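You operate a simulated robot arm through the tools that you are given. There is no shell and no other tool. Be economical: measure what you need, move in short steps, check, and stop when the job is done.

You run a simulated two-armed robot. Do the job below in one go: nothing can be reset, and whatever is moved stays where it is left.

## Task
Take the purple brush and leave it on the shelf under the dough table. Put the small dough ball on the island top beside the table well away on the top of the press table. Put the tin that says "peas" from the end of the island top on the top of the exit table and the tin marked "carrots" on the undershelf of the press table. Turn the small press knob to 3 mm. Put one of the slate cards from the top of the press table on the top of the exit table. Put the large jug on the left belt away on the top of the side table. Open the well lid. The order is free. Set down upright: tin, large jug.

Only the result counts: the job must be done as asked and must still hold three seconds after the hand-in. Knocking over, shifting, dropping, spilling or breaking anything else fails it. A push-on lid holds only when it is set on centred and level and pressed home; a screw cap is set on level and turned clockwise until tight.

## Robot
Two 7-joint arms with two-finger grippers on one trunk, on a base that drives. Base frame: it is fixed to the floor where the robot stands at the start and does not move with it; the origin is under the middle of the robot, x ahead of it, y to its left, z up. Units: m, degrees, N and s.
The left shoulder is at the start at [0.085, 0.216, 1.117], the right one opposite. With the tool pointing down near the work surface each hand reaches from about 0.32 to 0.84 m from the robot's upright axis, wherever it stands, measured 20 degrees to its own side. Places, roughly: large jug [1.5, 4, 1.25]; purple brush (12x5x7 cm) [0.5, 0.1, 0.8]; shelf under the dough table [-0.3, 2.8, 0.3]; slate card [0.75, -2, 1]; small dough ball (6x6x3 cm) [1.1, 0.7, 0.8]; small press knob [1.1, -1.8, 0.9]; tin [1.5, -0.25, 0.75]; top of the exit table [3.8, -0.5, 0.9]; top of the press table [0.6, -2, 0.9]; top of the side table [1.8, 0.4, 0.9]; undershelf of the press table [0.6, -2, 0.2]; well lid [1.3, 0.8, 0.8]. Payload 3.18 kg a hand.
The tool frame of a hand sits at the grasp point between the pads (the TCP): z along the fingers, y along the line on which they close. The tips reach 0.03 m beyond it. Largest opening 0.144 m; the body of the gripper starts 0.103 m behind the TCP.
Orientation is that of the tool frame in the base frame, as a unit quaternion [w, x, y, z]. With the fingers straight down and closing along the base's y, the tool's x points along the base's -x, its y along +y and its z along -z.

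## Interface
- The arms move only by the tool jog_arm. It takes "left_moves", "right_moves" or both (then of equal length, played together; a hand with none holds still); each is a list of rows, each an object of numbers (a shift or turn left out is 0, a gripper value left out holds the last): "grip": the finger opening in mm, from 0 to 144; "x", "y", "z": the shift along the tool's x, y, z in mm; "wx", "wy", "wz": the turn, a rotation vector about the tool's x, y, z in degrees. In form: [{"grip": .., "x": .., "y": .., "z": .., "wx": .., "wy": .., "wz": ..}, ...]. A call has 1 to 10 rows; each row shifts and turns the commanded pose from where the row before left it, along the tool's axes as they then stand. Each row takes 0.2 s and may step no farther than 0.05 m and 8.6 degrees from the row before; otherwise, or with a gripper value out of range, the whole call is refused. Where a pose cannot be reached the arm comes as near as it can. A force on the tool above 40 N (or 10 N above the force at the start of the call, whichever is more), or a blocked arm, ends the call early, and 0.2 s more pass. Each finger halts on what it meets, pressing with about 21 N; the grip force reading is that of the motor and also rises with nothing between the fingers. The clock runs only during rows and for 0.2 s after the last one: add rows that do not move to give the fingers time. It gives the time, the measured TCP pose, the force on the tool (base axes), the opening and the grip force at its end, in the units of the frame above (readings bear some noise), with the torque about the TCP (base axes, N m) and any sound that the robot's microphone picked up.
- Cameras (640 x 400 px; columns grow to the right, rows downward): "scene" is now at [0.1751, 0.02, 1.2962]; the picture's right is [0.24, -0.97, 0.00], its down [-0.63, -0.16, -0.76] and it looks along [0.74, 0.18, -0.65] (base axes); focal length 214 px, centre (320, 200). "left" rides on the left gripper at [0.076, -0.016, -0.143] in its tool frame; the picture's right is [0.21, 0.98, 0.00], its down [-0.84, 0.18, -0.51] and it looks along [-0.50, 0.11, 0.86] (tool axes); focal length 218 px, centre (320, 200). "right" rides on the right gripper at [0.076, 0.016, -0.143] in its tool frame; the picture's right is [-0.21, 0.98, 0.00], its down [-0.84, -0.18, -0.51] and it looks along [-0.50, -0.11, 0.86] (tool axes); focal length 218 px, centre (320, 200).
- camera(camera): a new picture of that camera. It takes no simulated time.
- raise_lower(by): slides the trunk up (or, below 0, down) by that many m; the arms and the scene camera ride with it, the base frame stays. It gives what a move gives, with no picture.
- drive_base(legs): drives the robot by 1 to 6 legs, each [ahead, left, turn to the left] in m, m and degrees, along the robot's own axes; the way and the turn of a leg run together, so that a leg with both is an arc; at most 1.5 m and 180 degrees a leg. The arms and the cameras ride along, it lands a little off, and it stops where it bumps. It gives what a move gives.
- aim_head(pan, tilt): turns the head with the scene camera to pan (to the left, within 80 degrees either way) and tilt (down, from -29 to 69), counted from straight ahead of the robot. It gives what a move gives.
- probe_pixels(camera, pixels): for up to 12 pixels [column, row] of the newest picture of that camera ("zoom" is the newest enlarged one), the place [x, y, z] in the base frame of the surface seen there, good to about 0.002 m. It takes no simulated time.
- close_up(camera, box): a new picture of the part [left, top, right, bottom] of that camera's present view, enlarged. It takes no simulated time.
- close_job(): hands the job in; it is judged then, once.

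Keep the steps short. Do not move on a guess: measure, check each grasp and each placing, and mend mistakes. In all there are 138 turns and 164 pictures (those below and enlarged ones count). Leave the grippers open and the arms clear of the work at the hand-in unless told otherwise, and finish with a single line.

The tools are called after "Call:" as a command line: name --argument value ..., lists and objects as JSON in quotes. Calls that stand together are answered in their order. jog_arm: Moves the arms, as the interface text tells. Its arguments: {"type":"object","properties":{"left_moves":{"type":"array","items":{"type":"object","properties":{"grip":{"type":"number"},"x":{"type":"number"},"y":{"type":"number"},"z":{"type":"number"},"wx":{"type":"number"},"wy":{"type":"number"},"wz":{"type":"number"}}}},"right_moves":{"type":"array","items":{"type":"object","properties":{"grip":{"type":"number"},"x":{"type":"number"},"y":{"type":"number"},"z":{"type":"number"},"wx":{"type":"number"},"wy":{"type":"number"},"wz":{"type":"number"}}}}},"required":[]} The other tools are called the same way: raise_lower (by) slides the trunk up or down; drive_base (legs) drives the base; aim_head (pan, tilt) turns the head that bears the scene camera; camera (camera) takes a picture; probe_pixels (camera, pixels) gives the place of the surface under pixels of a picture; close_up (camera, box) takes an enlarged picture of a part of a camera's view; close_job () hands the job in.

At the start:

```text
time: 0.0
left_position: [0.343, 0.2393, 1.1214]
left_tool_rot: [0.0, 0.0, 1.0, 0.0]
left_wrist_force: [0.6, 0.6, -0.1]
left_ft_torque: [-0.01, -0.02, -0.01]
left_gripper_width: 0.1439
left_grasp_force: 0.1
right_position: [0.3247, -0.1098, 1.1182]
right_tool_rot: [-0.001, 0.0, 1.0, -0.001]
right_wrist_force: [0.0, -0.3, -0.3]
right_ft_torque: [-0.02, -0.01, 0.0]
right_gripper_width: 0.1443
right_grasp_force: 0.0
trunk travel left (down, up): [-0.2, 0.169]
robot x, y, heading: [-0.0018, 0.0005, -0.0]
head pan, tilt: [13.9, 40.7]
```

scene: 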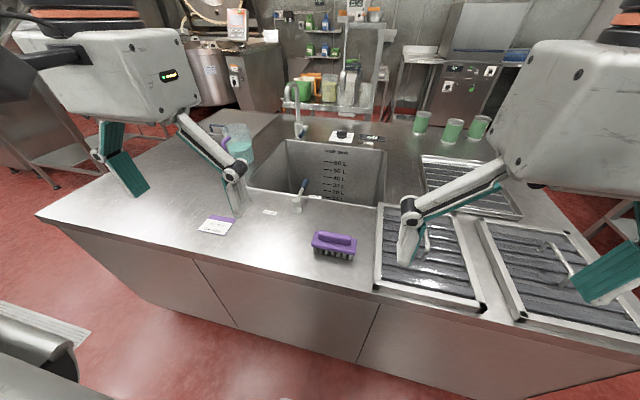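
right: 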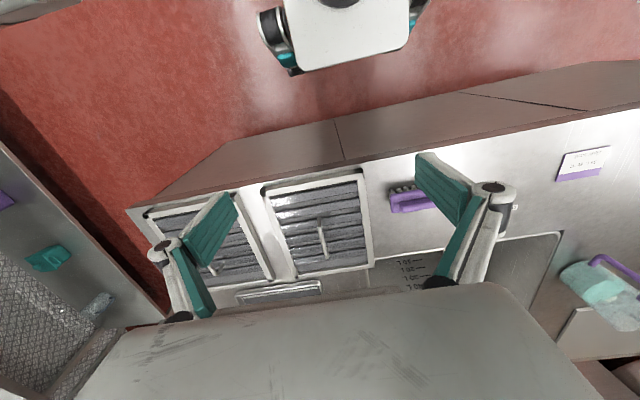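
left: 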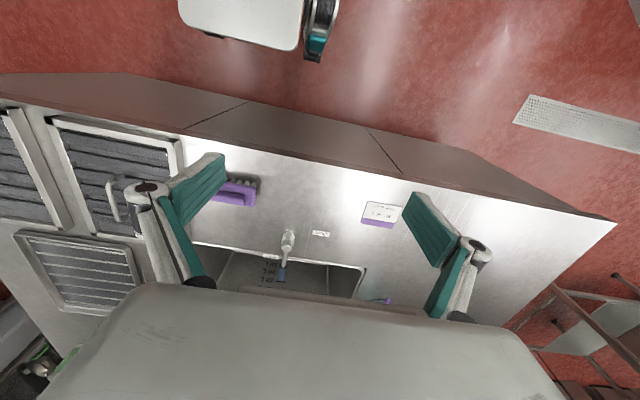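

I see the island with a sink, the purple brush at about (335,243), and three tins at about (420-480,125). I'll look around with the head before moving.

Call:
close_up --camera "scene" --box '[160, 60, 520, 285]'

Call:
aim_head --pan 60 --tilt 20

Call:
camera --camera "scene"

Call:
aim_head --pan -65 --tilt 20

Call:
camera --camera "scene"

Call:
aim_head --pan 0 --tilt 10

Call:
camera --camera "scene"

```text
1.78 times, centred on (340, 172) of scene
```

zoom: 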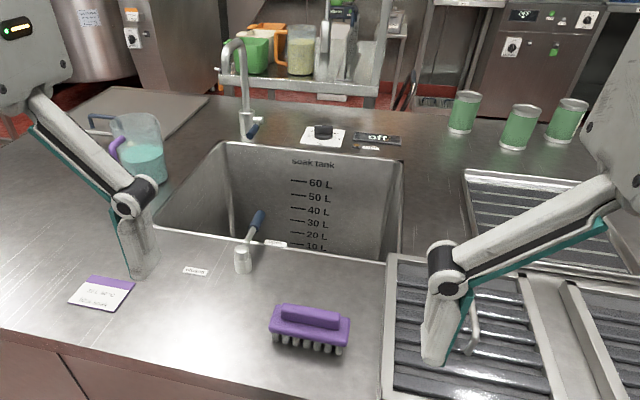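

```text
time: 1.1
left_position: [0.3437, 0.2399, 1.1209]
left_tool_rot: [0.001, 0.0, 1.0, 0.0]
left_wrist_force: [-0.3, 0.4, -0.5]
left_ft_torque: [0.0, 0.01, -0.03]
left_gripper_width: 0.1439
left_grasp_force: 0.0
right_position: [0.3247, -0.1105, 1.1187]
right_tool_rot: [-0.001, 0.0, 1.0, 0.0]
right_wrist_force: [-0.1, -0.3, 0.2]
right_ft_torque: [0.02, 0.02, 0.01]
right_gripper_width: 0.1439
right_grasp_force: 0.1
trunk travel left (down, up): [-0.2, 0.169]
robot x, y, heading: [-0.003, -0.0018, -0.2]
head pan, tilt: [60.0, 20.0]
```

```text
159 pictures are left
```

scene: 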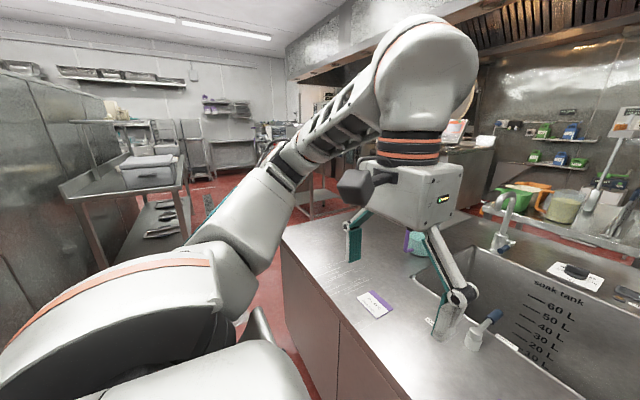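

```text
time: 3.2
left_position: [0.344, 0.2387, 1.1204]
left_tool_rot: [0.0, 0.0, 1.0, 0.0]
left_wrist_force: [-0.3, 0.1, 0.2]
left_ft_torque: [0.0, 0.01, -0.04]
left_gripper_width: 0.1441
left_grasp_force: 0.1
right_position: [0.3263, -0.1108, 1.1191]
right_tool_rot: [-0.001, 0.0, 1.0, 0.0]
right_wrist_force: [-0.6, 0.6, 0.6]
right_ft_torque: [-0.01, 0.02, 0.0]
right_gripper_width: 0.1441
right_grasp_force: 0.1
trunk travel left (down, up): [-0.2, 0.169]
robot x, y, heading: [-0.0016, 0.0007, -0.1]
head pan, tilt: [-65.0, 20.0]
```

```text
158 pictures are left
```

scene: 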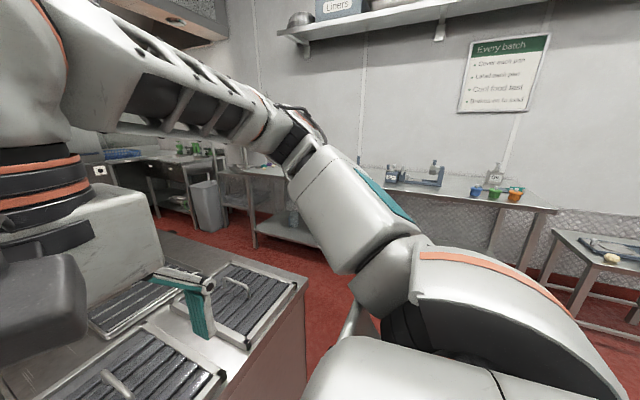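

```text
time: 4.5
left_position: [0.3438, 0.2391, 1.1214]
left_tool_rot: [0.001, 0.0, 1.0, 0.0]
left_wrist_force: [-0.8, -1.0, -0.3]
left_ft_torque: [0.01, 0.03, -0.01]
left_gripper_width: 0.1441
left_grasp_force: 0.1
right_position: [0.3247, -0.11, 1.1185]
right_tool_rot: [-0.001, 0.0, 1.0, 0.001]
right_wrist_force: [0.2, 0.4, 0.2]
right_ft_torque: [0.04, 0.03, 0.0]
right_gripper_width: 0.1442
right_grasp_force: 0.1
trunk travel left (down, up): [-0.2, 0.169]
robot x, y, heading: [-0.0032, 0.0003, -0.3]
head pan, tilt: [0.0, 10.0]
```

```text
157 pictures are left
```

scene: 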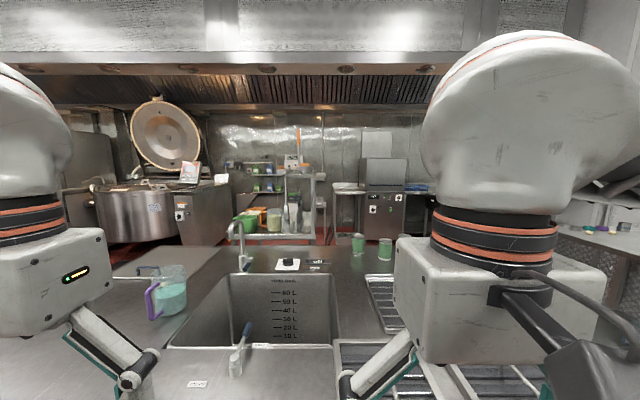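

The island layout is clear. Next I'll measure the brush and look for the dough ball and well lid.

Call:
aim_head --pan 12 --tilt 55

Call:
close_up --camera "scene" --box '[200, 60, 440, 210]'

Call:
camera --camera "scene"

```text
time: 5.7
left_position: [0.343, 0.2391, 1.1214]
left_tool_rot: [0.0, 0.001, 1.0, 0.0]
left_wrist_force: [-0.2, -0.1, -0.4]
left_ft_torque: [-0.01, 0.0, 0.01]
left_gripper_width: 0.1444
left_grasp_force: 0.2
right_position: [0.3243, -0.1098, 1.1193]
right_tool_rot: [-0.001, -0.001, 1.0, 0.001]
right_wrist_force: [-0.7, 0.5, 0.6]
right_ft_torque: [-0.02, 0.01, 0.01]
right_gripper_width: 0.1439
right_grasp_force: 0.1
trunk travel left (down, up): [-0.2, 0.169]
robot x, y, heading: [0.0023, -0.0008, -0.1]
head pan, tilt: [12.0, 55.0]
```

```text
2.67 times, centred on (320, 135) of scene
```

zoom: 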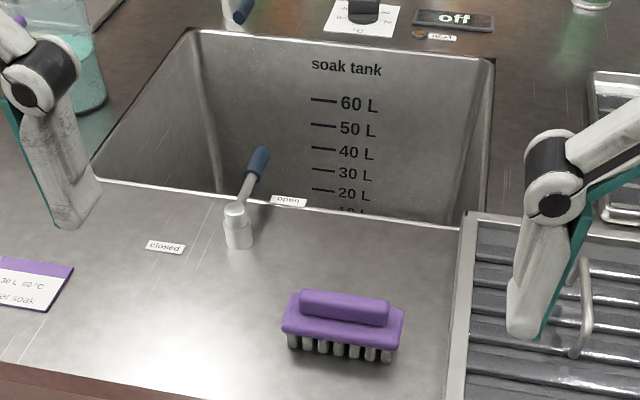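

```text
155 pictures are left
```

scene: 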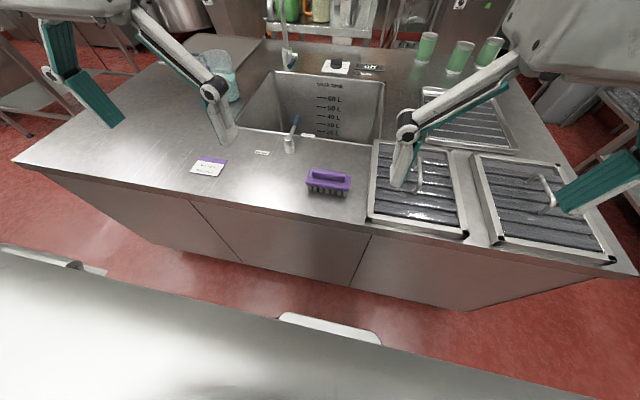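

I'll probe the brush ends, the table edge, the plate at (225,48), the jug, and the tins.

Call:
probe_pixels --camera "scene" --pixels '[[312, 175], [330, 175], [346, 179], [310, 184], [349, 190], [220, 50], [222, 75], [425, 48], [460, 55], [488, 50], [260, 153], [170, 175]]'

Call:
probe_pixels --camera "zoom" --pixels '[[303, 293], [388, 306], [303, 310], [384, 324], [285, 326], [401, 345], [344, 310], [402, 312], [300, 350], [385, 362], [345, 340], [345, 296]]'

```text
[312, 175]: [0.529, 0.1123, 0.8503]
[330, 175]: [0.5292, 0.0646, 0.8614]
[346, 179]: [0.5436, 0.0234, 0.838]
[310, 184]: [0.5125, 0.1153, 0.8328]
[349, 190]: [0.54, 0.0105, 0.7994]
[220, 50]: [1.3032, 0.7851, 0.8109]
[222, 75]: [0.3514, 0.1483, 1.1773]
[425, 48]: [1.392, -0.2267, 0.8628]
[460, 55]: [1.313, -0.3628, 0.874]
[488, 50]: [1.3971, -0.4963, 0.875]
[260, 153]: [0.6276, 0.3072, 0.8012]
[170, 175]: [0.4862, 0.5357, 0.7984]
```

```text
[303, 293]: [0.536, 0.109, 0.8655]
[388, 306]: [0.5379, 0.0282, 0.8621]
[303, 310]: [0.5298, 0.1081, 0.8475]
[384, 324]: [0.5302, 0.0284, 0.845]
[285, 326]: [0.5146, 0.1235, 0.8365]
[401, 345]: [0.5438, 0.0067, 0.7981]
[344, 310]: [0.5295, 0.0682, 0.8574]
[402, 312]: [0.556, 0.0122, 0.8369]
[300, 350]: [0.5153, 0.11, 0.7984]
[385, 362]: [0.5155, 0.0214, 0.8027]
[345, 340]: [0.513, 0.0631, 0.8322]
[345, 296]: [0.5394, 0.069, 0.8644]
```

The island top is z≈0.80. The brush spans y 0.008..0.124 and x 0.512..0.56, with its block at z 0.83-0.845. I'll approach with the left hand tilted 43° forward, so the brush can later go onto a low shelf upright, and move the right hand aside.

Call:
jog_arm --left_moves '[{"x": -23.4, "y": -34.6, "z": 24}, {"x": -23.4, "y": -34.6, "z": 24}, {"x": -23.4, "y": -34.6, "z": 24}, {"x": -23.4, "y": -34.6, "z": 24}, {"x": -23.4, "y": -34.6, "z": 24}, {"wy": -8.6}, {"wy": -8.6}, {"wy": -8.6}, {"wy": -8.6}, {"wy": -8.6}]' --right_moves '[{"y": -40}, {"y": -40}, {"y": -40}, {"y": -40}, {"y": -30}, {}, {}, {}, {}, {}]'

Call:
camera --camera "scene"

Call:
camera --camera "left"

```text
time: 7.9
left_position: [0.4604, 0.0649, 1.002]
left_tool_rot: [0.368, -0.001, 0.93, 0.0]
left_wrist_force: [-0.6, -0.2, 0.2]
left_ft_torque: [0.04, -0.01, 0.0]
left_gripper_width: 0.144
left_grasp_force: 0.1
right_position: [0.3245, -0.2989, 1.1186]
right_tool_rot: [-0.002, 0.0, 1.0, -0.001]
right_wrist_force: [0.1, 0.3, 0.6]
right_ft_torque: [0.03, -0.05, -0.01]
right_gripper_width: 0.1441
right_grasp_force: 0.1
trunk travel left (down, up): [-0.2, 0.169]
robot x, y, heading: [0.0018, -0.0002, -0.1]
head pan, tilt: [12.0, 55.0]
```

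```text
154 pictures are left
```

scene: 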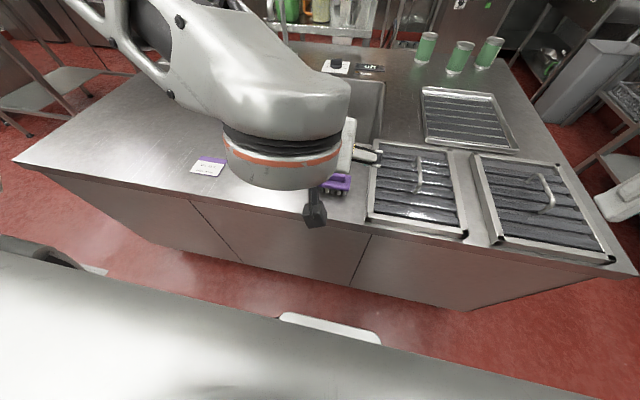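

```text
153 pictures are left
```

left: 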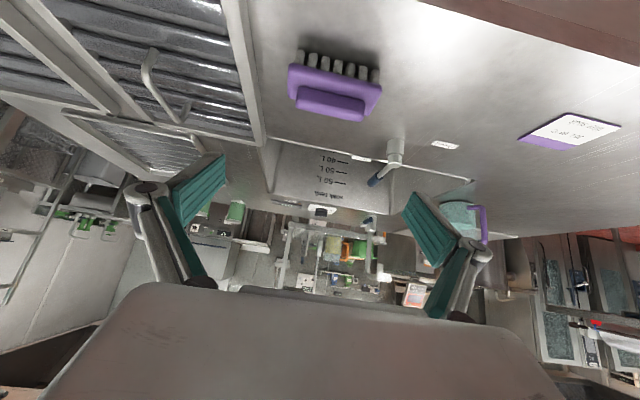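

The left camera shows the brush ends at about (290,75) and (381,92). I'll probe them to check the centring.

Call:
probe_pixels --camera "left" --pixels '[[292, 68], [379, 88], [290, 80], [377, 99], [335, 80], [298, 66], [374, 85]]'

```text
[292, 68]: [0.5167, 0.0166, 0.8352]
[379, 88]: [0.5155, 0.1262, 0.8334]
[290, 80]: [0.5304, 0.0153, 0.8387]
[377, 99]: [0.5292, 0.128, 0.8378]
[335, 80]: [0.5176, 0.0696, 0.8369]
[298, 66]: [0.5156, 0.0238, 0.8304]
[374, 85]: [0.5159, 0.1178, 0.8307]
```

The brush centre is y≈0.070. I'll move in to straddle it (TCP 0.537, 0.070, 0.84), then close.

Call:
jog_arm --left_moves '[{"x": 10.8, "y": 1, "z": 34.2}, {"x": 10.8, "y": 1, "z": 34.2}, {"x": 10.8, "y": 1, "z": 34.2}, {"x": 10.8, "y": 1, "z": 34.2}, {"x": 10.8, "y": 1, "z": 34.2}]'

Call:
camera --camera "left"

```text
time: 9.1
left_position: [0.5366, 0.0726, 0.8387]
left_tool_rot: [0.365, -0.001, 0.931, 0.0]
left_wrist_force: [0.5, 0.0, -0.1]
left_ft_torque: [0.01, 0.02, -0.01]
left_gripper_width: 0.1439
left_grasp_force: 0.1
right_position: [0.326, -0.2986, 1.1174]
right_tool_rot: [-0.002, 0.001, 1.0, 0.0]
right_wrist_force: [0.2, 0.5, 0.7]
right_ft_torque: [0.02, 0.02, -0.04]
right_gripper_width: 0.1441
right_grasp_force: 0.0
trunk travel left (down, up): [-0.2, 0.169]
robot x, y, heading: [0.0005, -0.0008, -0.2]
head pan, tilt: [12.0, 55.0]
```

```text
152 pictures are left
```

left: 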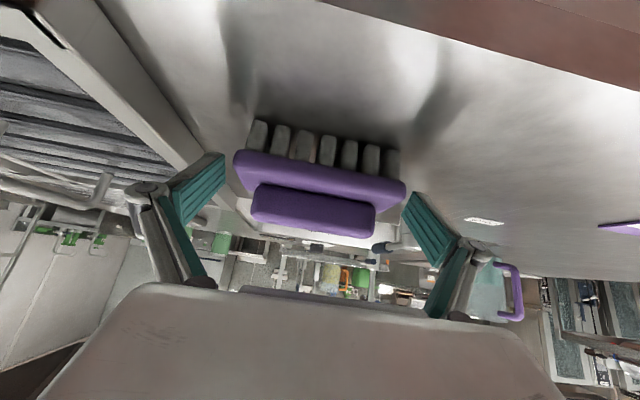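

The brush sits between the pads. I'll close, then lift straight up.

Call:
jog_arm --left_moves '[{"grip": 100}, {"grip": 100}, {"grip": 100}, {"grip": 100, "x": -6.8, "z": -7.3}, {"x": -13.6, "z": -14.6}, {"x": -27, "z": -29}, {"x": -27, "z": -29}, {"x": -27, "z": -29}]'

Call:
camera --camera "left"

Call:
aim_head --pan 30 --tilt 30

Call:
camera --camera "scene"

```text
time: 10.9
left_position: [0.5379, 0.0724, 0.9884]
left_tool_rot: [0.367, -0.001, 0.93, 0.001]
left_wrist_force: [0.1, 0.5, -1.2]
left_ft_torque: [0.01, 0.0, 0.0]
left_gripper_width: 0.1193
left_grasp_force: 20.9
right_position: [0.3226, -0.2991, 1.1191]
right_tool_rot: [0.0, 0.0, 1.0, 0.0]
right_wrist_force: [-0.7, 0.0, -0.4]
right_ft_torque: [0.0, 0.0, 0.0]
right_gripper_width: 0.1441
right_grasp_force: 0.1
trunk travel left (down, up): [-0.2, 0.169]
robot x, y, heading: [0.0031, 0.0014, 0.2]
head pan, tilt: [12.0, 55.0]
```

```text
151 pictures are left
```

left: 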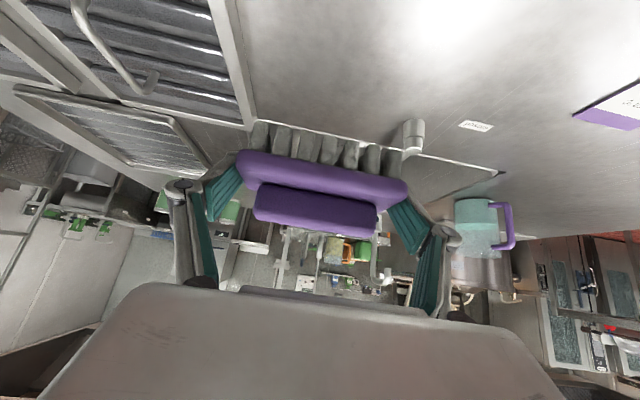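

```text
time: 11.8
left_position: [0.5375, 0.0716, 0.9875]
left_tool_rot: [0.366, -0.001, 0.93, 0.0]
left_wrist_force: [-0.1, 0.4, -0.1]
left_ft_torque: [-0.03, 0.02, -0.03]
left_gripper_width: 0.1194
left_grasp_force: 21.0
right_position: [0.3241, -0.2992, 1.119]
right_tool_rot: [-0.001, 0.0, 1.0, 0.0]
right_wrist_force: [1.1, -0.1, -0.3]
right_ft_torque: [-0.01, -0.03, -0.02]
right_gripper_width: 0.1441
right_grasp_force: 0.1
trunk travel left (down, up): [-0.2, 0.169]
robot x, y, heading: [-0.0011, 0.002, 0.2]
head pan, tilt: [30.0, 30.0]
```

```text
150 pictures are left
```

scene: 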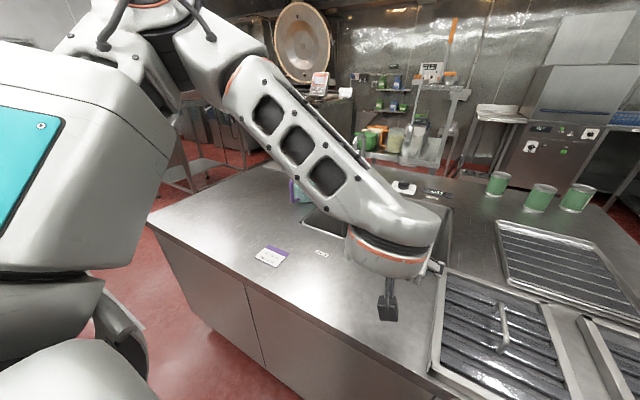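

The brush is held (opening 0.119). I'll retract the hand toward the robot and look left along the route.

Call:
jog_arm --left_moves '[{"x": 2, "z": -45}, {"x": 2, "z": -45}, {"x": 20, "z": -40}, {"x": 30, "z": -30}, {"y": 45}, {"y": 45}]'

Call:
aim_head --pan 80 --tilt 15

Call:
camera --camera "scene"

```text
time: 13.2
left_position: [0.4179, 0.1339, 1.0959]
left_tool_rot: [0.365, -0.001, 0.931, 0.001]
left_wrist_force: [-0.6, 0.3, -1.1]
left_ft_torque: [-0.01, -0.02, 0.02]
left_gripper_width: 0.1194
left_grasp_force: 21.0
left hand out of reach, approached as far as the arm can: row 5, 6
right_position: [0.3242, -0.2986, 1.1182]
right_tool_rot: [-0.002, -0.001, 1.0, 0.0]
right_wrist_force: [-1.0, -0.1, 1.0]
right_ft_torque: [-0.02, -0.01, 0.03]
right_gripper_width: 0.144
right_grasp_force: 0.0
trunk travel left (down, up): [-0.2, 0.169]
robot x, y, heading: [0.0029, -0.002, 0.3]
head pan, tilt: [30.0, 30.0]
```

```text
time: 14.3
left_position: [0.4182, 0.1328, 1.0957]
left_tool_rot: [0.365, 0.0, 0.931, 0.001]
left_wrist_force: [0.3, 0.4, -1.0]
left_ft_torque: [-0.07, 0.02, 0.02]
left_gripper_width: 0.1197
left_grasp_force: 20.7
right_position: [0.3247, -0.2997, 1.1188]
right_tool_rot: [-0.001, 0.001, 1.0, 0.0]
right_wrist_force: [0.4, -0.3, 0.9]
right_ft_torque: [0.0, 0.01, -0.01]
right_gripper_width: 0.1441
right_grasp_force: 0.0
trunk travel left (down, up): [-0.2, 0.169]
robot x, y, heading: [-0.0007, 0.0033, 0.0]
head pan, tilt: [80.0, 15.0]
```

```text
149 pictures are left
```

scene: 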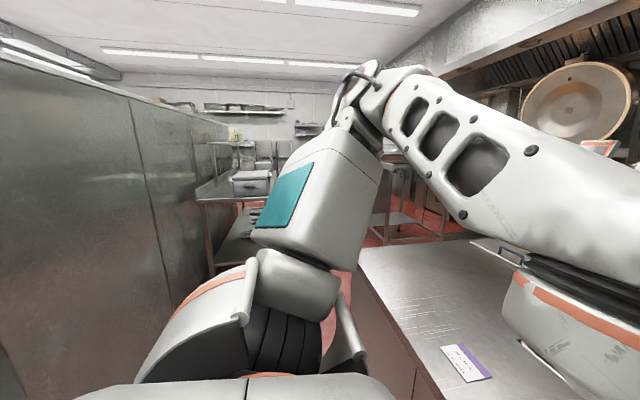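

A tall cabinet is close behind. I'll probe it and the dough table (at about 225,190) with its undershelf (at about 240,250).

Call:
probe_pixels --camera "scene" --pixels '[[70, 200], [170, 180], [200, 197], [272, 185], [215, 270], [240, 245], [245, 190], [228, 258], [400, 225], [395, 190], [445, 215], [257, 222]]'

Call:
close_up --camera "scene" --box '[170, 90, 350, 290]'

```text
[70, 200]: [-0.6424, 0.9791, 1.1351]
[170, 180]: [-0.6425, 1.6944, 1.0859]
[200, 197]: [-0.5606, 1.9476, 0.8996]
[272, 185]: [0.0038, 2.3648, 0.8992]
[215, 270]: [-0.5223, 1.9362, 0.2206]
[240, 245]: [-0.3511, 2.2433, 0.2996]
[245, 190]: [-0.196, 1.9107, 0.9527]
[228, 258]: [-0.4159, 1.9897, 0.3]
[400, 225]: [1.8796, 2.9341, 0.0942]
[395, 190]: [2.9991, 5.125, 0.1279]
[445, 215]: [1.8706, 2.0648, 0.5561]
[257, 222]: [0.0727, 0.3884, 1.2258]
```

```text
2.00 times, centred on (260, 190) of scene
```

zoom: 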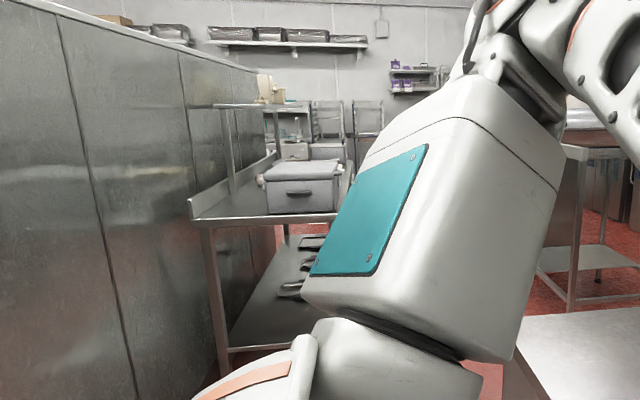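

The dough table top is at z 0.90, its end is at y≈1.93, and its shelf is at z 0.30. I'll probe the island's left edge to plan the drive.

Call:
probe_pixels --camera "scene" --pixels '[[362, 250], [400, 243], [460, 240], [380, 270], [335, 290], [345, 270], [375, 240], [370, 232]]'

Call:
probe_pixels --camera "zoom" --pixels '[[210, 345], [245, 345], [330, 215], [225, 218], [280, 300], [265, 345], [320, 240], [340, 170]]'

```text
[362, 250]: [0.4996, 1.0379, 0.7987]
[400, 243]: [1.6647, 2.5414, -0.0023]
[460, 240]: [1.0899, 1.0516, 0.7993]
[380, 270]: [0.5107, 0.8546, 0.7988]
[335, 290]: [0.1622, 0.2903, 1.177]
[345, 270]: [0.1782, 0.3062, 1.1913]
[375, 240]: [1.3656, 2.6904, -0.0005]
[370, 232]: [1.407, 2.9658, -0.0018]
```

```text
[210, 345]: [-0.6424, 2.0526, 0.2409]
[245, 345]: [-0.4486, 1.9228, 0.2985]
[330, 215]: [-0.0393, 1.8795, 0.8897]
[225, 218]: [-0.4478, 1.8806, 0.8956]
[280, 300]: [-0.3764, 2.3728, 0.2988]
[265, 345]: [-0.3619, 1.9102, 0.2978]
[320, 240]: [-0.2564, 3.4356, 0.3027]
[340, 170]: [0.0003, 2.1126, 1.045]
```

The island's left edge is y≈1.07, and the aisle beyond is open to x≈1.8. I'll drive through the gap, up the aisle, and turn to face the dough table.

Call:
drive_base --legs '[[0, 1.4, 0], [0.3, 0.1, 0], [0.65, 0.05, 0], [0, 0.75, 0], [0, 0, 180]]'

Call:
aim_head --pan 0 --tilt 35

Call:
camera --camera "scene"

```text
time: 35.0
left_position: [1.3759, 1.9564, 1.0964]
left_tool_rot: [0.365, 0.003, 0.931, 0.0]
left_wrist_force: [-0.4, 0.0, -1.6]
left_ft_torque: [-0.04, -0.01, -0.04]
left_gripper_width: 0.1193
left_grasp_force: 21.1
right_position: [1.2821, 1.5254, 1.119]
right_tool_rot: [-0.001, 0.003, 1.0, 0.0]
right_wrist_force: [-0.6, 0.1, 0.6]
right_ft_torque: [-0.03, 0.03, -0.02]
right_gripper_width: 0.1438
right_grasp_force: 0.1
trunk travel left (down, up): [-0.2, 0.169]
robot x, y, heading: [0.9545, 1.8251, -0.3]
head pan, tilt: [80.0, 15.0]
stopped in leg 4: the robot was blocked; the commanded pose is now the measured one
```

```text
time: 36.5
left_position: [1.3746, 1.9566, 1.0961]
left_tool_rot: [0.366, 0.003, 0.931, 0.001]
left_wrist_force: [-0.7, -0.2, -0.8]
left_ft_torque: [0.01, -0.02, 0.01]
left_gripper_width: 0.1195
left_grasp_force: 20.9
right_position: [1.2792, 1.5238, 1.1176]
right_tool_rot: [0.0, 0.004, 1.0, 0.0]
right_wrist_force: [0.0, -0.7, 0.0]
right_ft_torque: [0.04, -0.01, 0.01]
right_gripper_width: 0.1436
right_grasp_force: 0.1
trunk travel left (down, up): [-0.2, 0.169]
robot x, y, heading: [0.9551, 1.8264, -0.2]
head pan, tilt: [0.0, 35.0]
```

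```text
147 pictures are left
```

scene: 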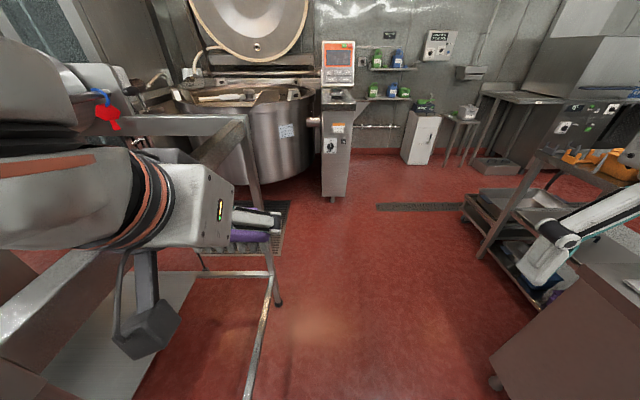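

Something blocked the drive on the left: a table frame at about (250,150). I'll probe it and look left.

Call:
probe_pixels --camera "scene" --pixels '[[245, 150], [278, 300], [200, 272], [150, 320], [235, 380], [60, 280], [150, 125], [105, 120], [30, 300], [340, 105], [255, 215]]'

Call:
aim_head --pan 75 --tilt 35

Call:
camera --camera "scene"

```text
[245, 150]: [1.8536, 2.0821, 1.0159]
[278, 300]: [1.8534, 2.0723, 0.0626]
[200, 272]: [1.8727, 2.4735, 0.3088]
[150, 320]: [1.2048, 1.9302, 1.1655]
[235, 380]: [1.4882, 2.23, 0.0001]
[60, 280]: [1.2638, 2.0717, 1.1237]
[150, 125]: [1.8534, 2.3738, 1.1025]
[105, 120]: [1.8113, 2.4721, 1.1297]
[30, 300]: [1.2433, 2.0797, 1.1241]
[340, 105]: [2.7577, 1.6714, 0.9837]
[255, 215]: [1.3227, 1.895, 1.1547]
```

```text
time: 38.0
left_position: [1.3753, 1.9562, 1.0959]
left_tool_rot: [0.365, 0.002, 0.931, 0.001]
left_wrist_force: [-0.2, -0.2, -0.9]
left_ft_torque: [-0.01, 0.02, 0.0]
left_gripper_width: 0.1197
left_grasp_force: 21.2
right_position: [1.2793, 1.5233, 1.1186]
right_tool_rot: [-0.001, 0.003, 1.0, 0.001]
right_wrist_force: [-0.4, -0.7, -1.5]
right_ft_torque: [0.0, 0.01, 0.01]
right_gripper_width: 0.1438
right_grasp_force: 0.0
trunk travel left (down, up): [-0.2, 0.169]
robot x, y, heading: [0.9555, 1.8239, -0.4]
head pan, tilt: [75.0, 35.0]
```

```text
146 pictures are left
```

scene: 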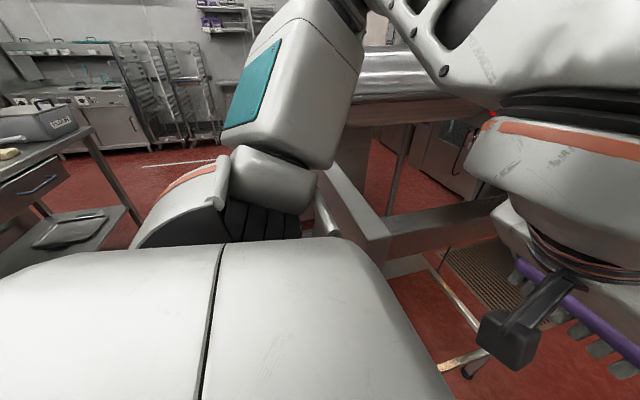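

Call:
probe_pixels --camera "scene" --pixels '[[340, 190], [360, 220], [440, 220], [400, 80], [360, 130], [380, 240], [80, 130], [130, 205], [10, 160], [70, 240], [170, 160], [30, 110]]'

Call:
close_up --camera "scene" --box '[0, 60, 320, 260]'

```text
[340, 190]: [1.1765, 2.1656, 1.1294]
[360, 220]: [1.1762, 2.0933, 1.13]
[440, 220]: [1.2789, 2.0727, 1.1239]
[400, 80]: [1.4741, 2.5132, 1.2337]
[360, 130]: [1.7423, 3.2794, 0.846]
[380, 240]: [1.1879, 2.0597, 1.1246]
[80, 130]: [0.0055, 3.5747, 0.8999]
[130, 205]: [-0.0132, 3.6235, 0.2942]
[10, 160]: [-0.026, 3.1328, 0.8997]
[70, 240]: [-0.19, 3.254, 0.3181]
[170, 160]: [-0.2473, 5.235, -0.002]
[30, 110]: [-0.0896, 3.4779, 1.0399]
```

```text
2.00 times, centred on (160, 160) of scene
```

zoom: 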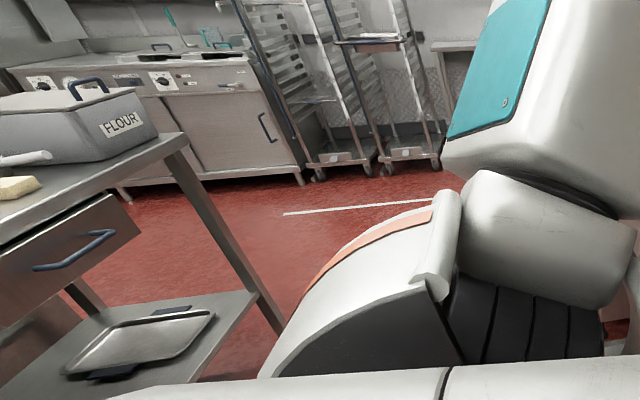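

The blocker is the belt frame (x 1.15..1.85, y>2.07). The aisle runs x 0.03..1.15. I'll back off, turn 180° in the clear, then strafe up the aisle facing the dough table.

Call:
drive_base --legs '[[0, -0.3, 0], [-0.33, 0, 0], [0, 0, 180], [0, -0.75, 0]]'

Call:
aim_head --pan 0 --tilt 45

Call:
camera --camera "scene"

```text
time: 57.0
left_position: [0.1959, 2.141, 1.0963]
left_tool_rot: [0.005, 0.931, 0.008, -0.365]
left_wrist_force: [-1.0, -0.6, -1.5]
left_ft_torque: [0.02, -0.03, 0.02]
left_gripper_width: 0.1193
left_grasp_force: 21.0
right_position: [0.2805, 2.5744, 1.1185]
right_tool_rot: [0.001, 1.0, 0.009, 0.001]
right_wrist_force: [1.1, 0.5, -0.1]
right_ft_torque: [-0.01, -0.01, -0.02]
right_gripper_width: 0.1439
right_grasp_force: 0.0
trunk travel left (down, up): [-0.2, 0.169]
robot x, y, heading: [0.6125, 2.2801, -178.6]
head pan, tilt: [75.0, 35.0]
```

```text
time: 58.5
left_position: [0.1957, 2.1408, 1.0967]
left_tool_rot: [0.005, 0.931, 0.008, -0.366]
left_wrist_force: [1.1, -0.6, -0.7]
left_ft_torque: [0.02, 0.0, -0.01]
left_gripper_width: 0.1193
left_grasp_force: 21.0
right_position: [0.2822, 2.5729, 1.1184]
right_tool_rot: [0.001, 1.0, 0.01, 0.001]
right_wrist_force: [0.9, 0.1, -0.5]
right_ft_torque: [0.04, 0.01, 0.01]
right_gripper_width: 0.1439
right_grasp_force: 0.1
trunk travel left (down, up): [-0.2, 0.169]
robot x, y, heading: [0.6129, 2.2794, -179.0]
head pan, tilt: [0.0, 45.0]
```

```text
144 pictures are left
```

scene: 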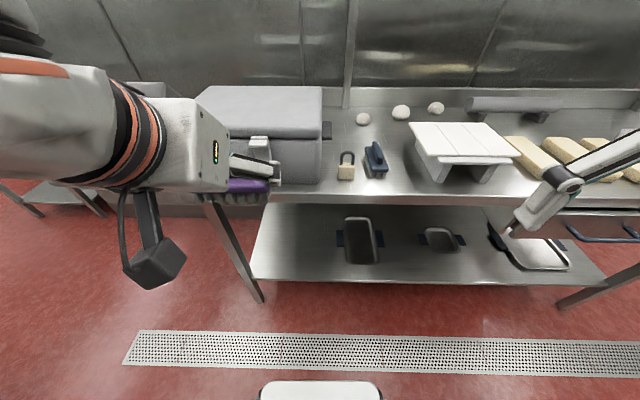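

The undershelf is visible with trays on it. I'll probe the empty patch around (300,245) and the table's front edges.

Call:
probe_pixels --camera "scene" --pixels '[[260, 270], [300, 245], [300, 270], [345, 262], [300, 215], [345, 225], [270, 203], [330, 200], [400, 250], [425, 240], [395, 270], [240, 270]]'

```text
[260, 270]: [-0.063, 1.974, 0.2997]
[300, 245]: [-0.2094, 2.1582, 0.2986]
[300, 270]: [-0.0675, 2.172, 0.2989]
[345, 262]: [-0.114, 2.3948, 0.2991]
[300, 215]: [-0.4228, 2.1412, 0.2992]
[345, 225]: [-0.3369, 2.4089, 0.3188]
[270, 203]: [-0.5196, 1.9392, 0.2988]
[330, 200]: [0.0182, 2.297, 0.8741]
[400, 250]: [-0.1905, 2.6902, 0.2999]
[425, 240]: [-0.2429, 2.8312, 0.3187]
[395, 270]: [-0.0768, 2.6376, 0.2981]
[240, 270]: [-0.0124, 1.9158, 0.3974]
```

The patch around x -0.13, y 2.15 is free at z 0.299. I'll back up slightly, lower the trunk, then lower the hand in front of the table.

Call:
drive_base --legs '[[-0.15, 0, 0]]'

Call:
raise_lower --by -0.2

Call:
jog_arm --left_moves '[{"x": 19.3, "z": 43.1}, {"x": 19.3, "z": 43.1}, {"x": 19.3, "z": 43.1}, {"x": 19.3, "z": 43.1}, {"x": 19.3, "z": 43.1}, {"x": 19.3, "z": 43.1}, {"x": 19.3, "z": 43.1}, {"x": 19.3, "z": 43.1}, {"x": 19.3, "z": 43.1}, {"x": 19.3, "z": 43.1}]'

```text
time: 59.9
left_position: [0.3451, 2.1419, 1.0968]
left_tool_rot: [0.005, 0.931, 0.009, -0.366]
left_wrist_force: [0.3, 0.1, -0.6]
left_ft_torque: [0.0, 0.04, 0.01]
left_gripper_width: 0.1194
left_grasp_force: 21.0
right_position: [0.4297, 2.577, 1.1186]
right_tool_rot: [0.001, 1.0, 0.01, 0.001]
right_wrist_force: [-0.7, -0.3, -0.9]
right_ft_torque: [0.0, 0.08, -0.03]
right_gripper_width: 0.144
right_grasp_force: 0.1
trunk travel left (down, up): [-0.2, 0.169]
robot x, y, heading: [0.759, 2.2833, -178.8]
head pan, tilt: [0.0, 45.0]
```

```text
time: 61.5
left_position: [0.3077, 2.1418, 0.7314]
left_tool_rot: [0.002, 0.997, 0.009, -0.074]
left_wrist_force: [-0.5, -0.8, -0.2]
left_ft_torque: [-0.02, 0.01, 0.01]
left_gripper_width: 0.1196
left_grasp_force: 21.0
right_position: [0.4171, 2.5734, 0.943]
right_tool_rot: [0.007, 1.0, 0.016, 0.005]
right_wrist_force: [-5.9, -1.2, -3.4]
right_ft_torque: [-0.25, -0.21, 0.5]
right_gripper_width: 0.1412
right_grasp_force: 0.1
trunk travel left (down, up): [-0.03, 0.34]
robot x, y, heading: [0.7627, 2.2834, -178.7]
head pan, tilt: [0.0, 45.0]
stopped: the force on the tool passed its limit at 56 N (the readings are from after the stop); the commanded pose is now the measured one
```

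```text
time: 63.1
left_position: [0.3746, 2.1594, 0.4376]
left_tool_rot: [-0.003, 0.997, 0.005, -0.074]
left_wrist_force: [-14.0, -3.6, 36.7]
left_ft_torque: [0.84, -5.93, -0.29]
left_gripper_width: 0.1194
left_grasp_force: 20.6
left hand out of reach, approached as far as the arm can: row 1, 2
right_position: [0.4196, 2.5738, 0.946]
right_tool_rot: [0.006, 1.0, 0.016, 0.002]
right_wrist_force: [-3.8, -2.3, -2.4]
right_ft_torque: [-0.07, -0.21, 0.32]
right_gripper_width: 0.1408
right_grasp_force: 0.0
trunk travel left (down, up): [-0.03, 0.34]
robot x, y, heading: [0.7584, 2.2846, -179.0]
head pan, tilt: [0.0, 45.0]
stopped in row 7 (left hand): the force on the tool passed its limit at 195 N (the readings are from after the stop); the commanded pose is now the measured one
```

The lowering hit something and the left wrist pitched. I'll look before doing anything else.

Call:
camera --camera "scene"

Call:
camera --camera "left"

Call:
camera --camera "right"

```text
143 pictures are left
```

scene: 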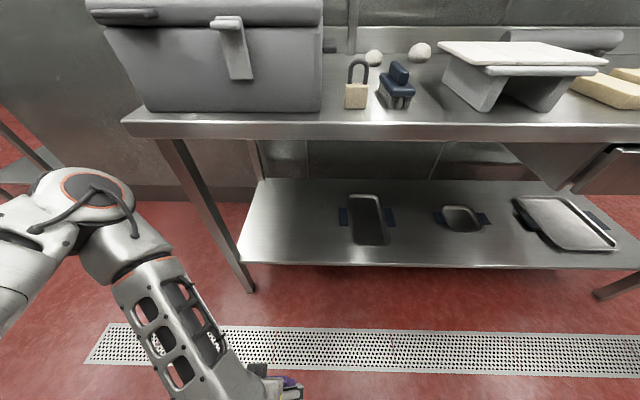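

```text
142 pictures are left
```

left: 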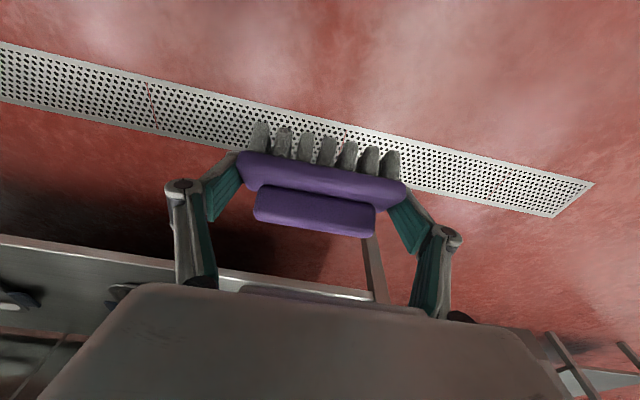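

```text
141 pictures are left
```

right: 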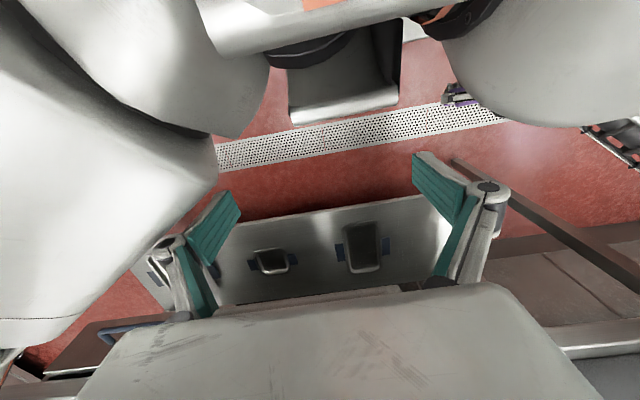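

The brush is still held. The hand seems jammed near the robot's own body or the belt behind, so I'll move it forward and slightly up to free it.

Call:
jog_arm --left_moves '[{"x": -15, "z": -20}, {"x": -30, "z": -20}, {"x": -40, "z": -10}, {"x": -40}, {"x": -40}]'

Call:
aim_head --pan 40 --tilt 60

Call:
camera --camera "scene"

```text
time: 64.3
left_position: [0.2193, 2.1566, 0.5103]
left_tool_rot: [-0.002, 0.997, 0.005, -0.073]
left_wrist_force: [-1.0, -0.6, -0.4]
left_ft_torque: [0.01, 0.01, 0.0]
left_gripper_width: 0.1194
left_grasp_force: 20.6
right_position: [0.4194, 2.5744, 0.9435]
right_tool_rot: [0.007, 1.0, 0.015, 0.006]
right_wrist_force: [-9.8, -2.3, -3.2]
right_ft_torque: [-0.2, -0.38, 0.74]
right_gripper_width: 0.1408
right_grasp_force: 0.1
trunk travel left (down, up): [-0.03, 0.34]
robot x, y, heading: [0.7592, 2.2845, -178.9]
head pan, tilt: [0.0, 45.0]
```

```text
time: 65.4
left_position: [0.2205, 2.1557, 0.5083]
left_tool_rot: [-0.002, 0.997, 0.005, -0.073]
left_wrist_force: [-0.6, -0.5, -0.9]
left_ft_torque: [0.0, -0.02, 0.02]
left_gripper_width: 0.1193
left_grasp_force: 20.7
right_position: [0.4189, 2.575, 0.9434]
right_tool_rot: [0.006, 1.0, 0.015, 0.005]
right_wrist_force: [-7.5, -2.5, -3.9]
right_ft_torque: [-0.16, -0.32, 0.63]
right_gripper_width: 0.1406
right_grasp_force: 0.1
trunk travel left (down, up): [-0.03, 0.34]
robot x, y, heading: [0.7561, 2.2808, -178.4]
head pan, tilt: [40.0, 60.0]
```

```text
140 pictures are left
```

scene: 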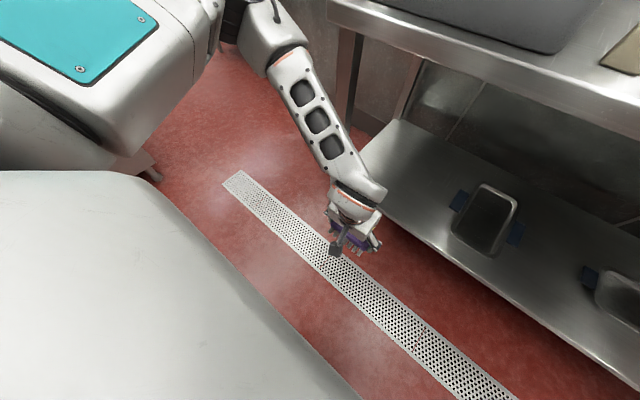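

The left hand is free, but the right hand reads about 8 N against something close. I'll move the right hand forward and up while re-tilting the left hand forward.

Call:
jog_arm --left_moves '[{"wy": -8.6}, {"wy": -8.6}, {"wy": -8.6}, {"wy": -8.6}, {}]' --right_moves '[{"x": -20}, {"x": -25}, {"x": -25}, {"z": -30}, {"z": -30}]'

Call:
camera --camera "right"

Call:
camera --camera "left"

```text
time: 66.4
left_position: [0.1809, 2.1294, 0.5428]
left_tool_rot: [0.027, 0.929, 0.129, -0.345]
left_wrist_force: [0.0, 0.4, -1.2]
left_ft_torque: [-0.05, 0.02, 0.02]
left_gripper_width: 0.1197
left_grasp_force: 21.0
left hand out of reach, approached as far as the arm can: row 3, 4
right_position: [0.3486, 2.5737, 0.9785]
right_tool_rot: [0.007, 1.0, 0.017, 0.006]
right_wrist_force: [-0.1, 0.2, 0.3]
right_ft_torque: [-0.04, -0.01, -0.03]
right_gripper_width: 0.1441
right_grasp_force: 0.1
trunk travel left (down, up): [-0.03, 0.34]
robot x, y, heading: [0.7568, 2.2831, -178.7]
head pan, tilt: [40.0, 60.0]
stopped in row 5 (left hand): the arm was blocked; the commanded pose is now the measured one
```

```text
139 pictures are left
```

right: 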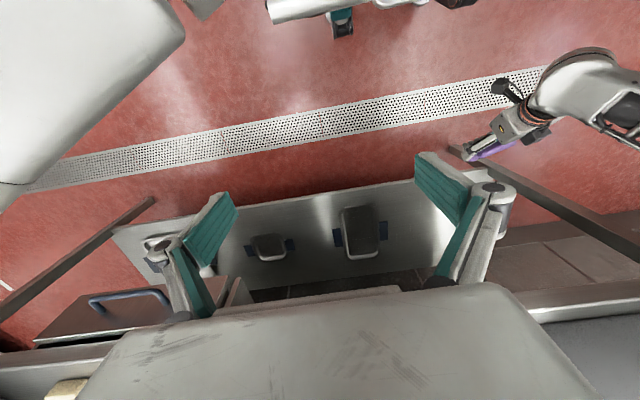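

```text
138 pictures are left
```

left: 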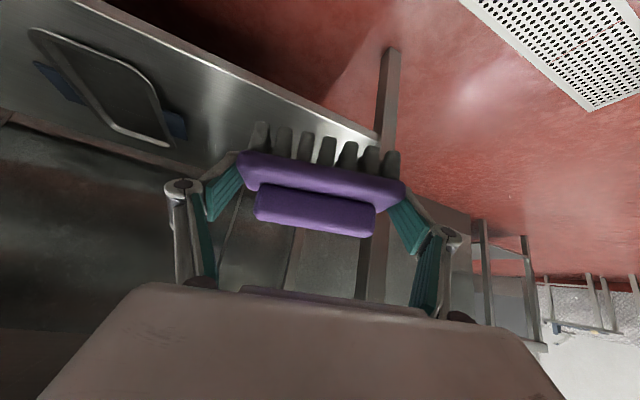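

The brush is roughly level with the hand tilted about 41° and yawed a little, which is fine. I'll lower it to just above shelf height in front of the table.

Call:
jog_arm --left_moves '[{"x": 20, "z": 33}, {"x": 20, "z": 33}, {"x": 20, "z": 33}, {"x": 20, "z": 33}]'

```text
time: 67.4
left_position: [0.131, 2.1939, 0.4358]
left_tool_rot: [0.031, 0.93, 0.126, -0.343]
left_wrist_force: [0.0, 0.1, -0.6]
left_ft_torque: [-0.02, 0.0, 0.0]
left_gripper_width: 0.1196
left_grasp_force: 21.0
left hand out of reach, approached as far as the arm can: row 1, 2, 3, 4
right_position: [0.3475, 2.573, 0.9776]
right_tool_rot: [0.005, 1.0, 0.016, 0.006]
right_wrist_force: [-0.4, -0.3, -0.9]
right_ft_torque: [0.01, -0.02, 0.0]
right_gripper_width: 0.144
right_grasp_force: 0.0
trunk travel left (down, up): [-0.03, 0.34]
robot x, y, heading: [0.7565, 2.2863, -178.7]
head pan, tilt: [40.0, 60.0]
```

The wrist limit is in the way. I'll reduce the tilt by about 16° and lower the trunk the last 3 cm.

Call:
raise_lower --by -0.03

Call:
jog_arm --left_moves '[{"wy": 8}, {"wy": 8}, {}]'

Call:
camera --camera "scene"

```text
time: 68.2
left_position: [0.1682, 2.1944, 0.3696]
left_tool_rot: [0.035, 0.946, 0.124, -0.299]
left_wrist_force: [0.6, 0.0, -1.2]
left_ft_torque: [-0.02, -0.03, 0.02]
left_gripper_width: 0.1194
left_grasp_force: 21.5
right_position: [0.35, 2.573, 0.9502]
right_tool_rot: [0.006, 1.0, 0.017, 0.004]
right_wrist_force: [0.3, -0.1, 0.5]
right_ft_torque: [0.02, 0.03, 0.06]
right_gripper_width: 0.1438
right_grasp_force: 0.1
trunk travel left (down, up): [0.0, 0.369]
robot x, y, heading: [0.7595, 2.2818, -178.7]
head pan, tilt: [40.0, 60.0]
```

```text
time: 69.0
left_position: [0.17, 2.1941, 0.3677]
left_tool_rot: [0.017, 0.978, 0.128, -0.163]
left_wrist_force: [0.8, 0.3, -0.4]
left_ft_torque: [-0.04, 0.04, -0.01]
left_gripper_width: 0.1194
left_grasp_force: 20.7
right_position: [0.3482, 2.5722, 0.9483]
right_tool_rot: [0.006, 1.0, 0.016, 0.005]
right_wrist_force: [0.1, -0.3, 0.4]
right_ft_torque: [-0.01, 0.01, -0.04]
right_gripper_width: 0.1439
right_grasp_force: 0.1
trunk travel left (down, up): [0.0, 0.369]
robot x, y, heading: [0.7578, 2.2859, -178.6]
head pan, tilt: [40.0, 60.0]
```

```text
137 pictures are left
```

scene: 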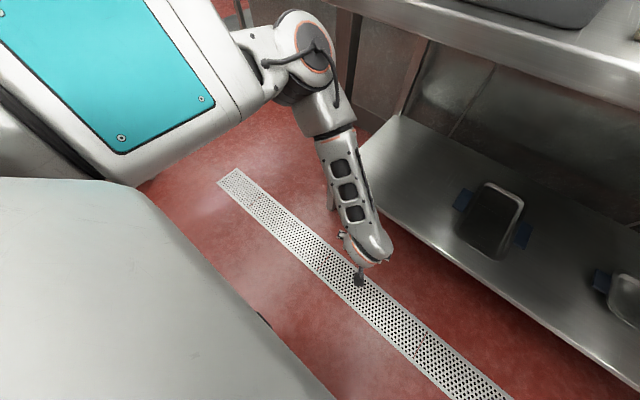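

Height is good (TCP z 0.368). I'll probe the elbow and forearm clearance against the table edge before driving forward.

Call:
probe_pixels --camera "scene" --pixels '[[305, 35], [325, 55], [345, 110], [335, 130], [365, 215], [375, 245], [390, 255], [330, 35], [280, 70], [440, 80], [357, 125]]'

```text
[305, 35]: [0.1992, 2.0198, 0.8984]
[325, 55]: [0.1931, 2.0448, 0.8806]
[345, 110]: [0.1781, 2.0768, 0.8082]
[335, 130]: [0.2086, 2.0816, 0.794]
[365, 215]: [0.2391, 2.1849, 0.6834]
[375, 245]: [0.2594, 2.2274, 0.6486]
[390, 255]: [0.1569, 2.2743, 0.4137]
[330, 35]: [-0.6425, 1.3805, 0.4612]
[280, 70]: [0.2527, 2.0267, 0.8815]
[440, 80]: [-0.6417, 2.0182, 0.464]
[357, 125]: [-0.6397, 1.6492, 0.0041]
```

The elbow sits at table height over x≈0.19, so I need a straighter arm. I'll extend the hand forward in small steps while tilting it back up, which drops the elbow.

Call:
jog_arm --left_moves '[{"x": -34.1, "z": 8.6, "wy": -8}, {"x": -32.5, "z": 13.2, "wy": -8}, {"x": -30.4, "z": 17.6, "wy": -6}, {"x": -28.4, "z": 20.7}, {"x": -28.4, "z": 20.7}]'

Call:
camera --camera "scene"

```text
time: 70.2
left_position: [-0.0004, 2.1488, 0.381]
left_tool_rot: [0.042, 0.929, 0.122, -0.348]
left_wrist_force: [-0.2, 0.7, -1.3]
left_ft_torque: [0.02, -0.05, -0.01]
left_gripper_width: 0.1192
left_grasp_force: 20.5
right_position: [0.3481, 2.5728, 0.9488]
right_tool_rot: [0.006, 1.0, 0.017, 0.006]
right_wrist_force: [-0.9, 0.9, 0.8]
right_ft_torque: [0.03, -0.01, 0.0]
right_gripper_width: 0.1441
right_grasp_force: 0.1
trunk travel left (down, up): [0.0, 0.369]
robot x, y, heading: [0.7581, 2.2844, -178.7]
head pan, tilt: [40.0, 60.0]
```

```text
136 pictures are left
```

scene: 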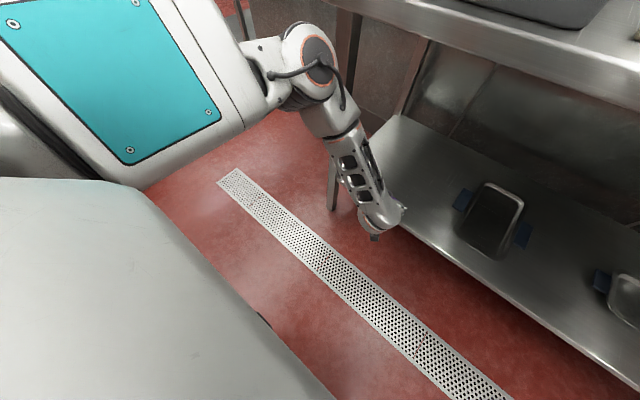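

That works: TCP is at x 0.0, z 0.381, and the elbow stays back. Two more arm steps forward.

Call:
jog_arm --left_moves '[{"x": -30.2, "z": 26.2}, {"x": -30.2, "z": 26.2}, {"x": -15, "z": 13}]'

Call:
camera --camera "scene"

Call:
camera --camera "left"

```text
time: 71.0
left_position: [-0.0972, 2.1244, 0.3818]
left_tool_rot: [0.041, 0.929, 0.122, -0.347]
left_wrist_force: [0.6, 0.3, -1.4]
left_ft_torque: [0.0, 0.03, 0.0]
left_gripper_width: 0.1189
left_grasp_force: 21.3
right_position: [0.3489, 2.5717, 0.95]
right_tool_rot: [0.006, 1.0, 0.017, 0.006]
right_wrist_force: [-0.2, 0.4, 0.3]
right_ft_torque: [-0.03, -0.01, 0.0]
right_gripper_width: 0.1441
right_grasp_force: 0.1
trunk travel left (down, up): [0.0, 0.369]
robot x, y, heading: [0.7591, 2.2842, -178.8]
head pan, tilt: [40.0, 60.0]
```

```text
135 pictures are left
```

scene: 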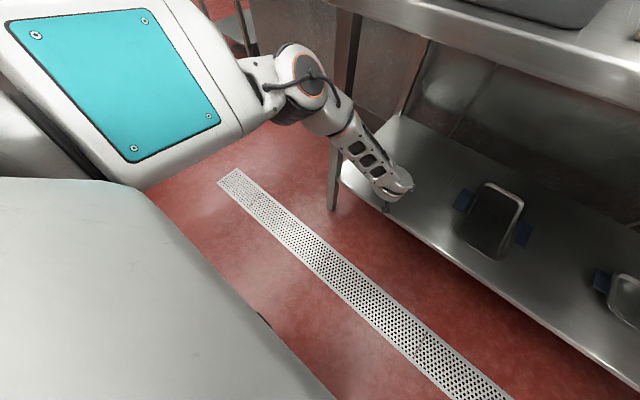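

```text
134 pictures are left
```

left: 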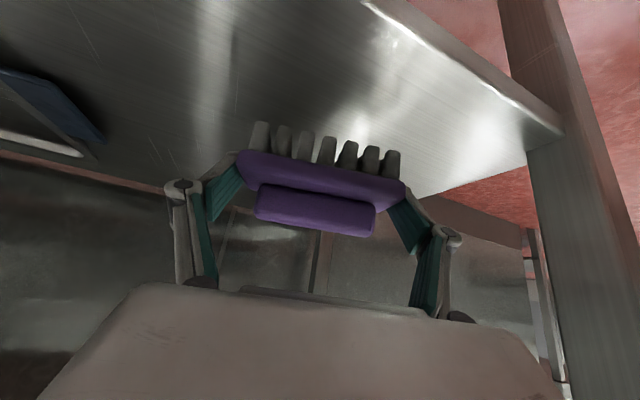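

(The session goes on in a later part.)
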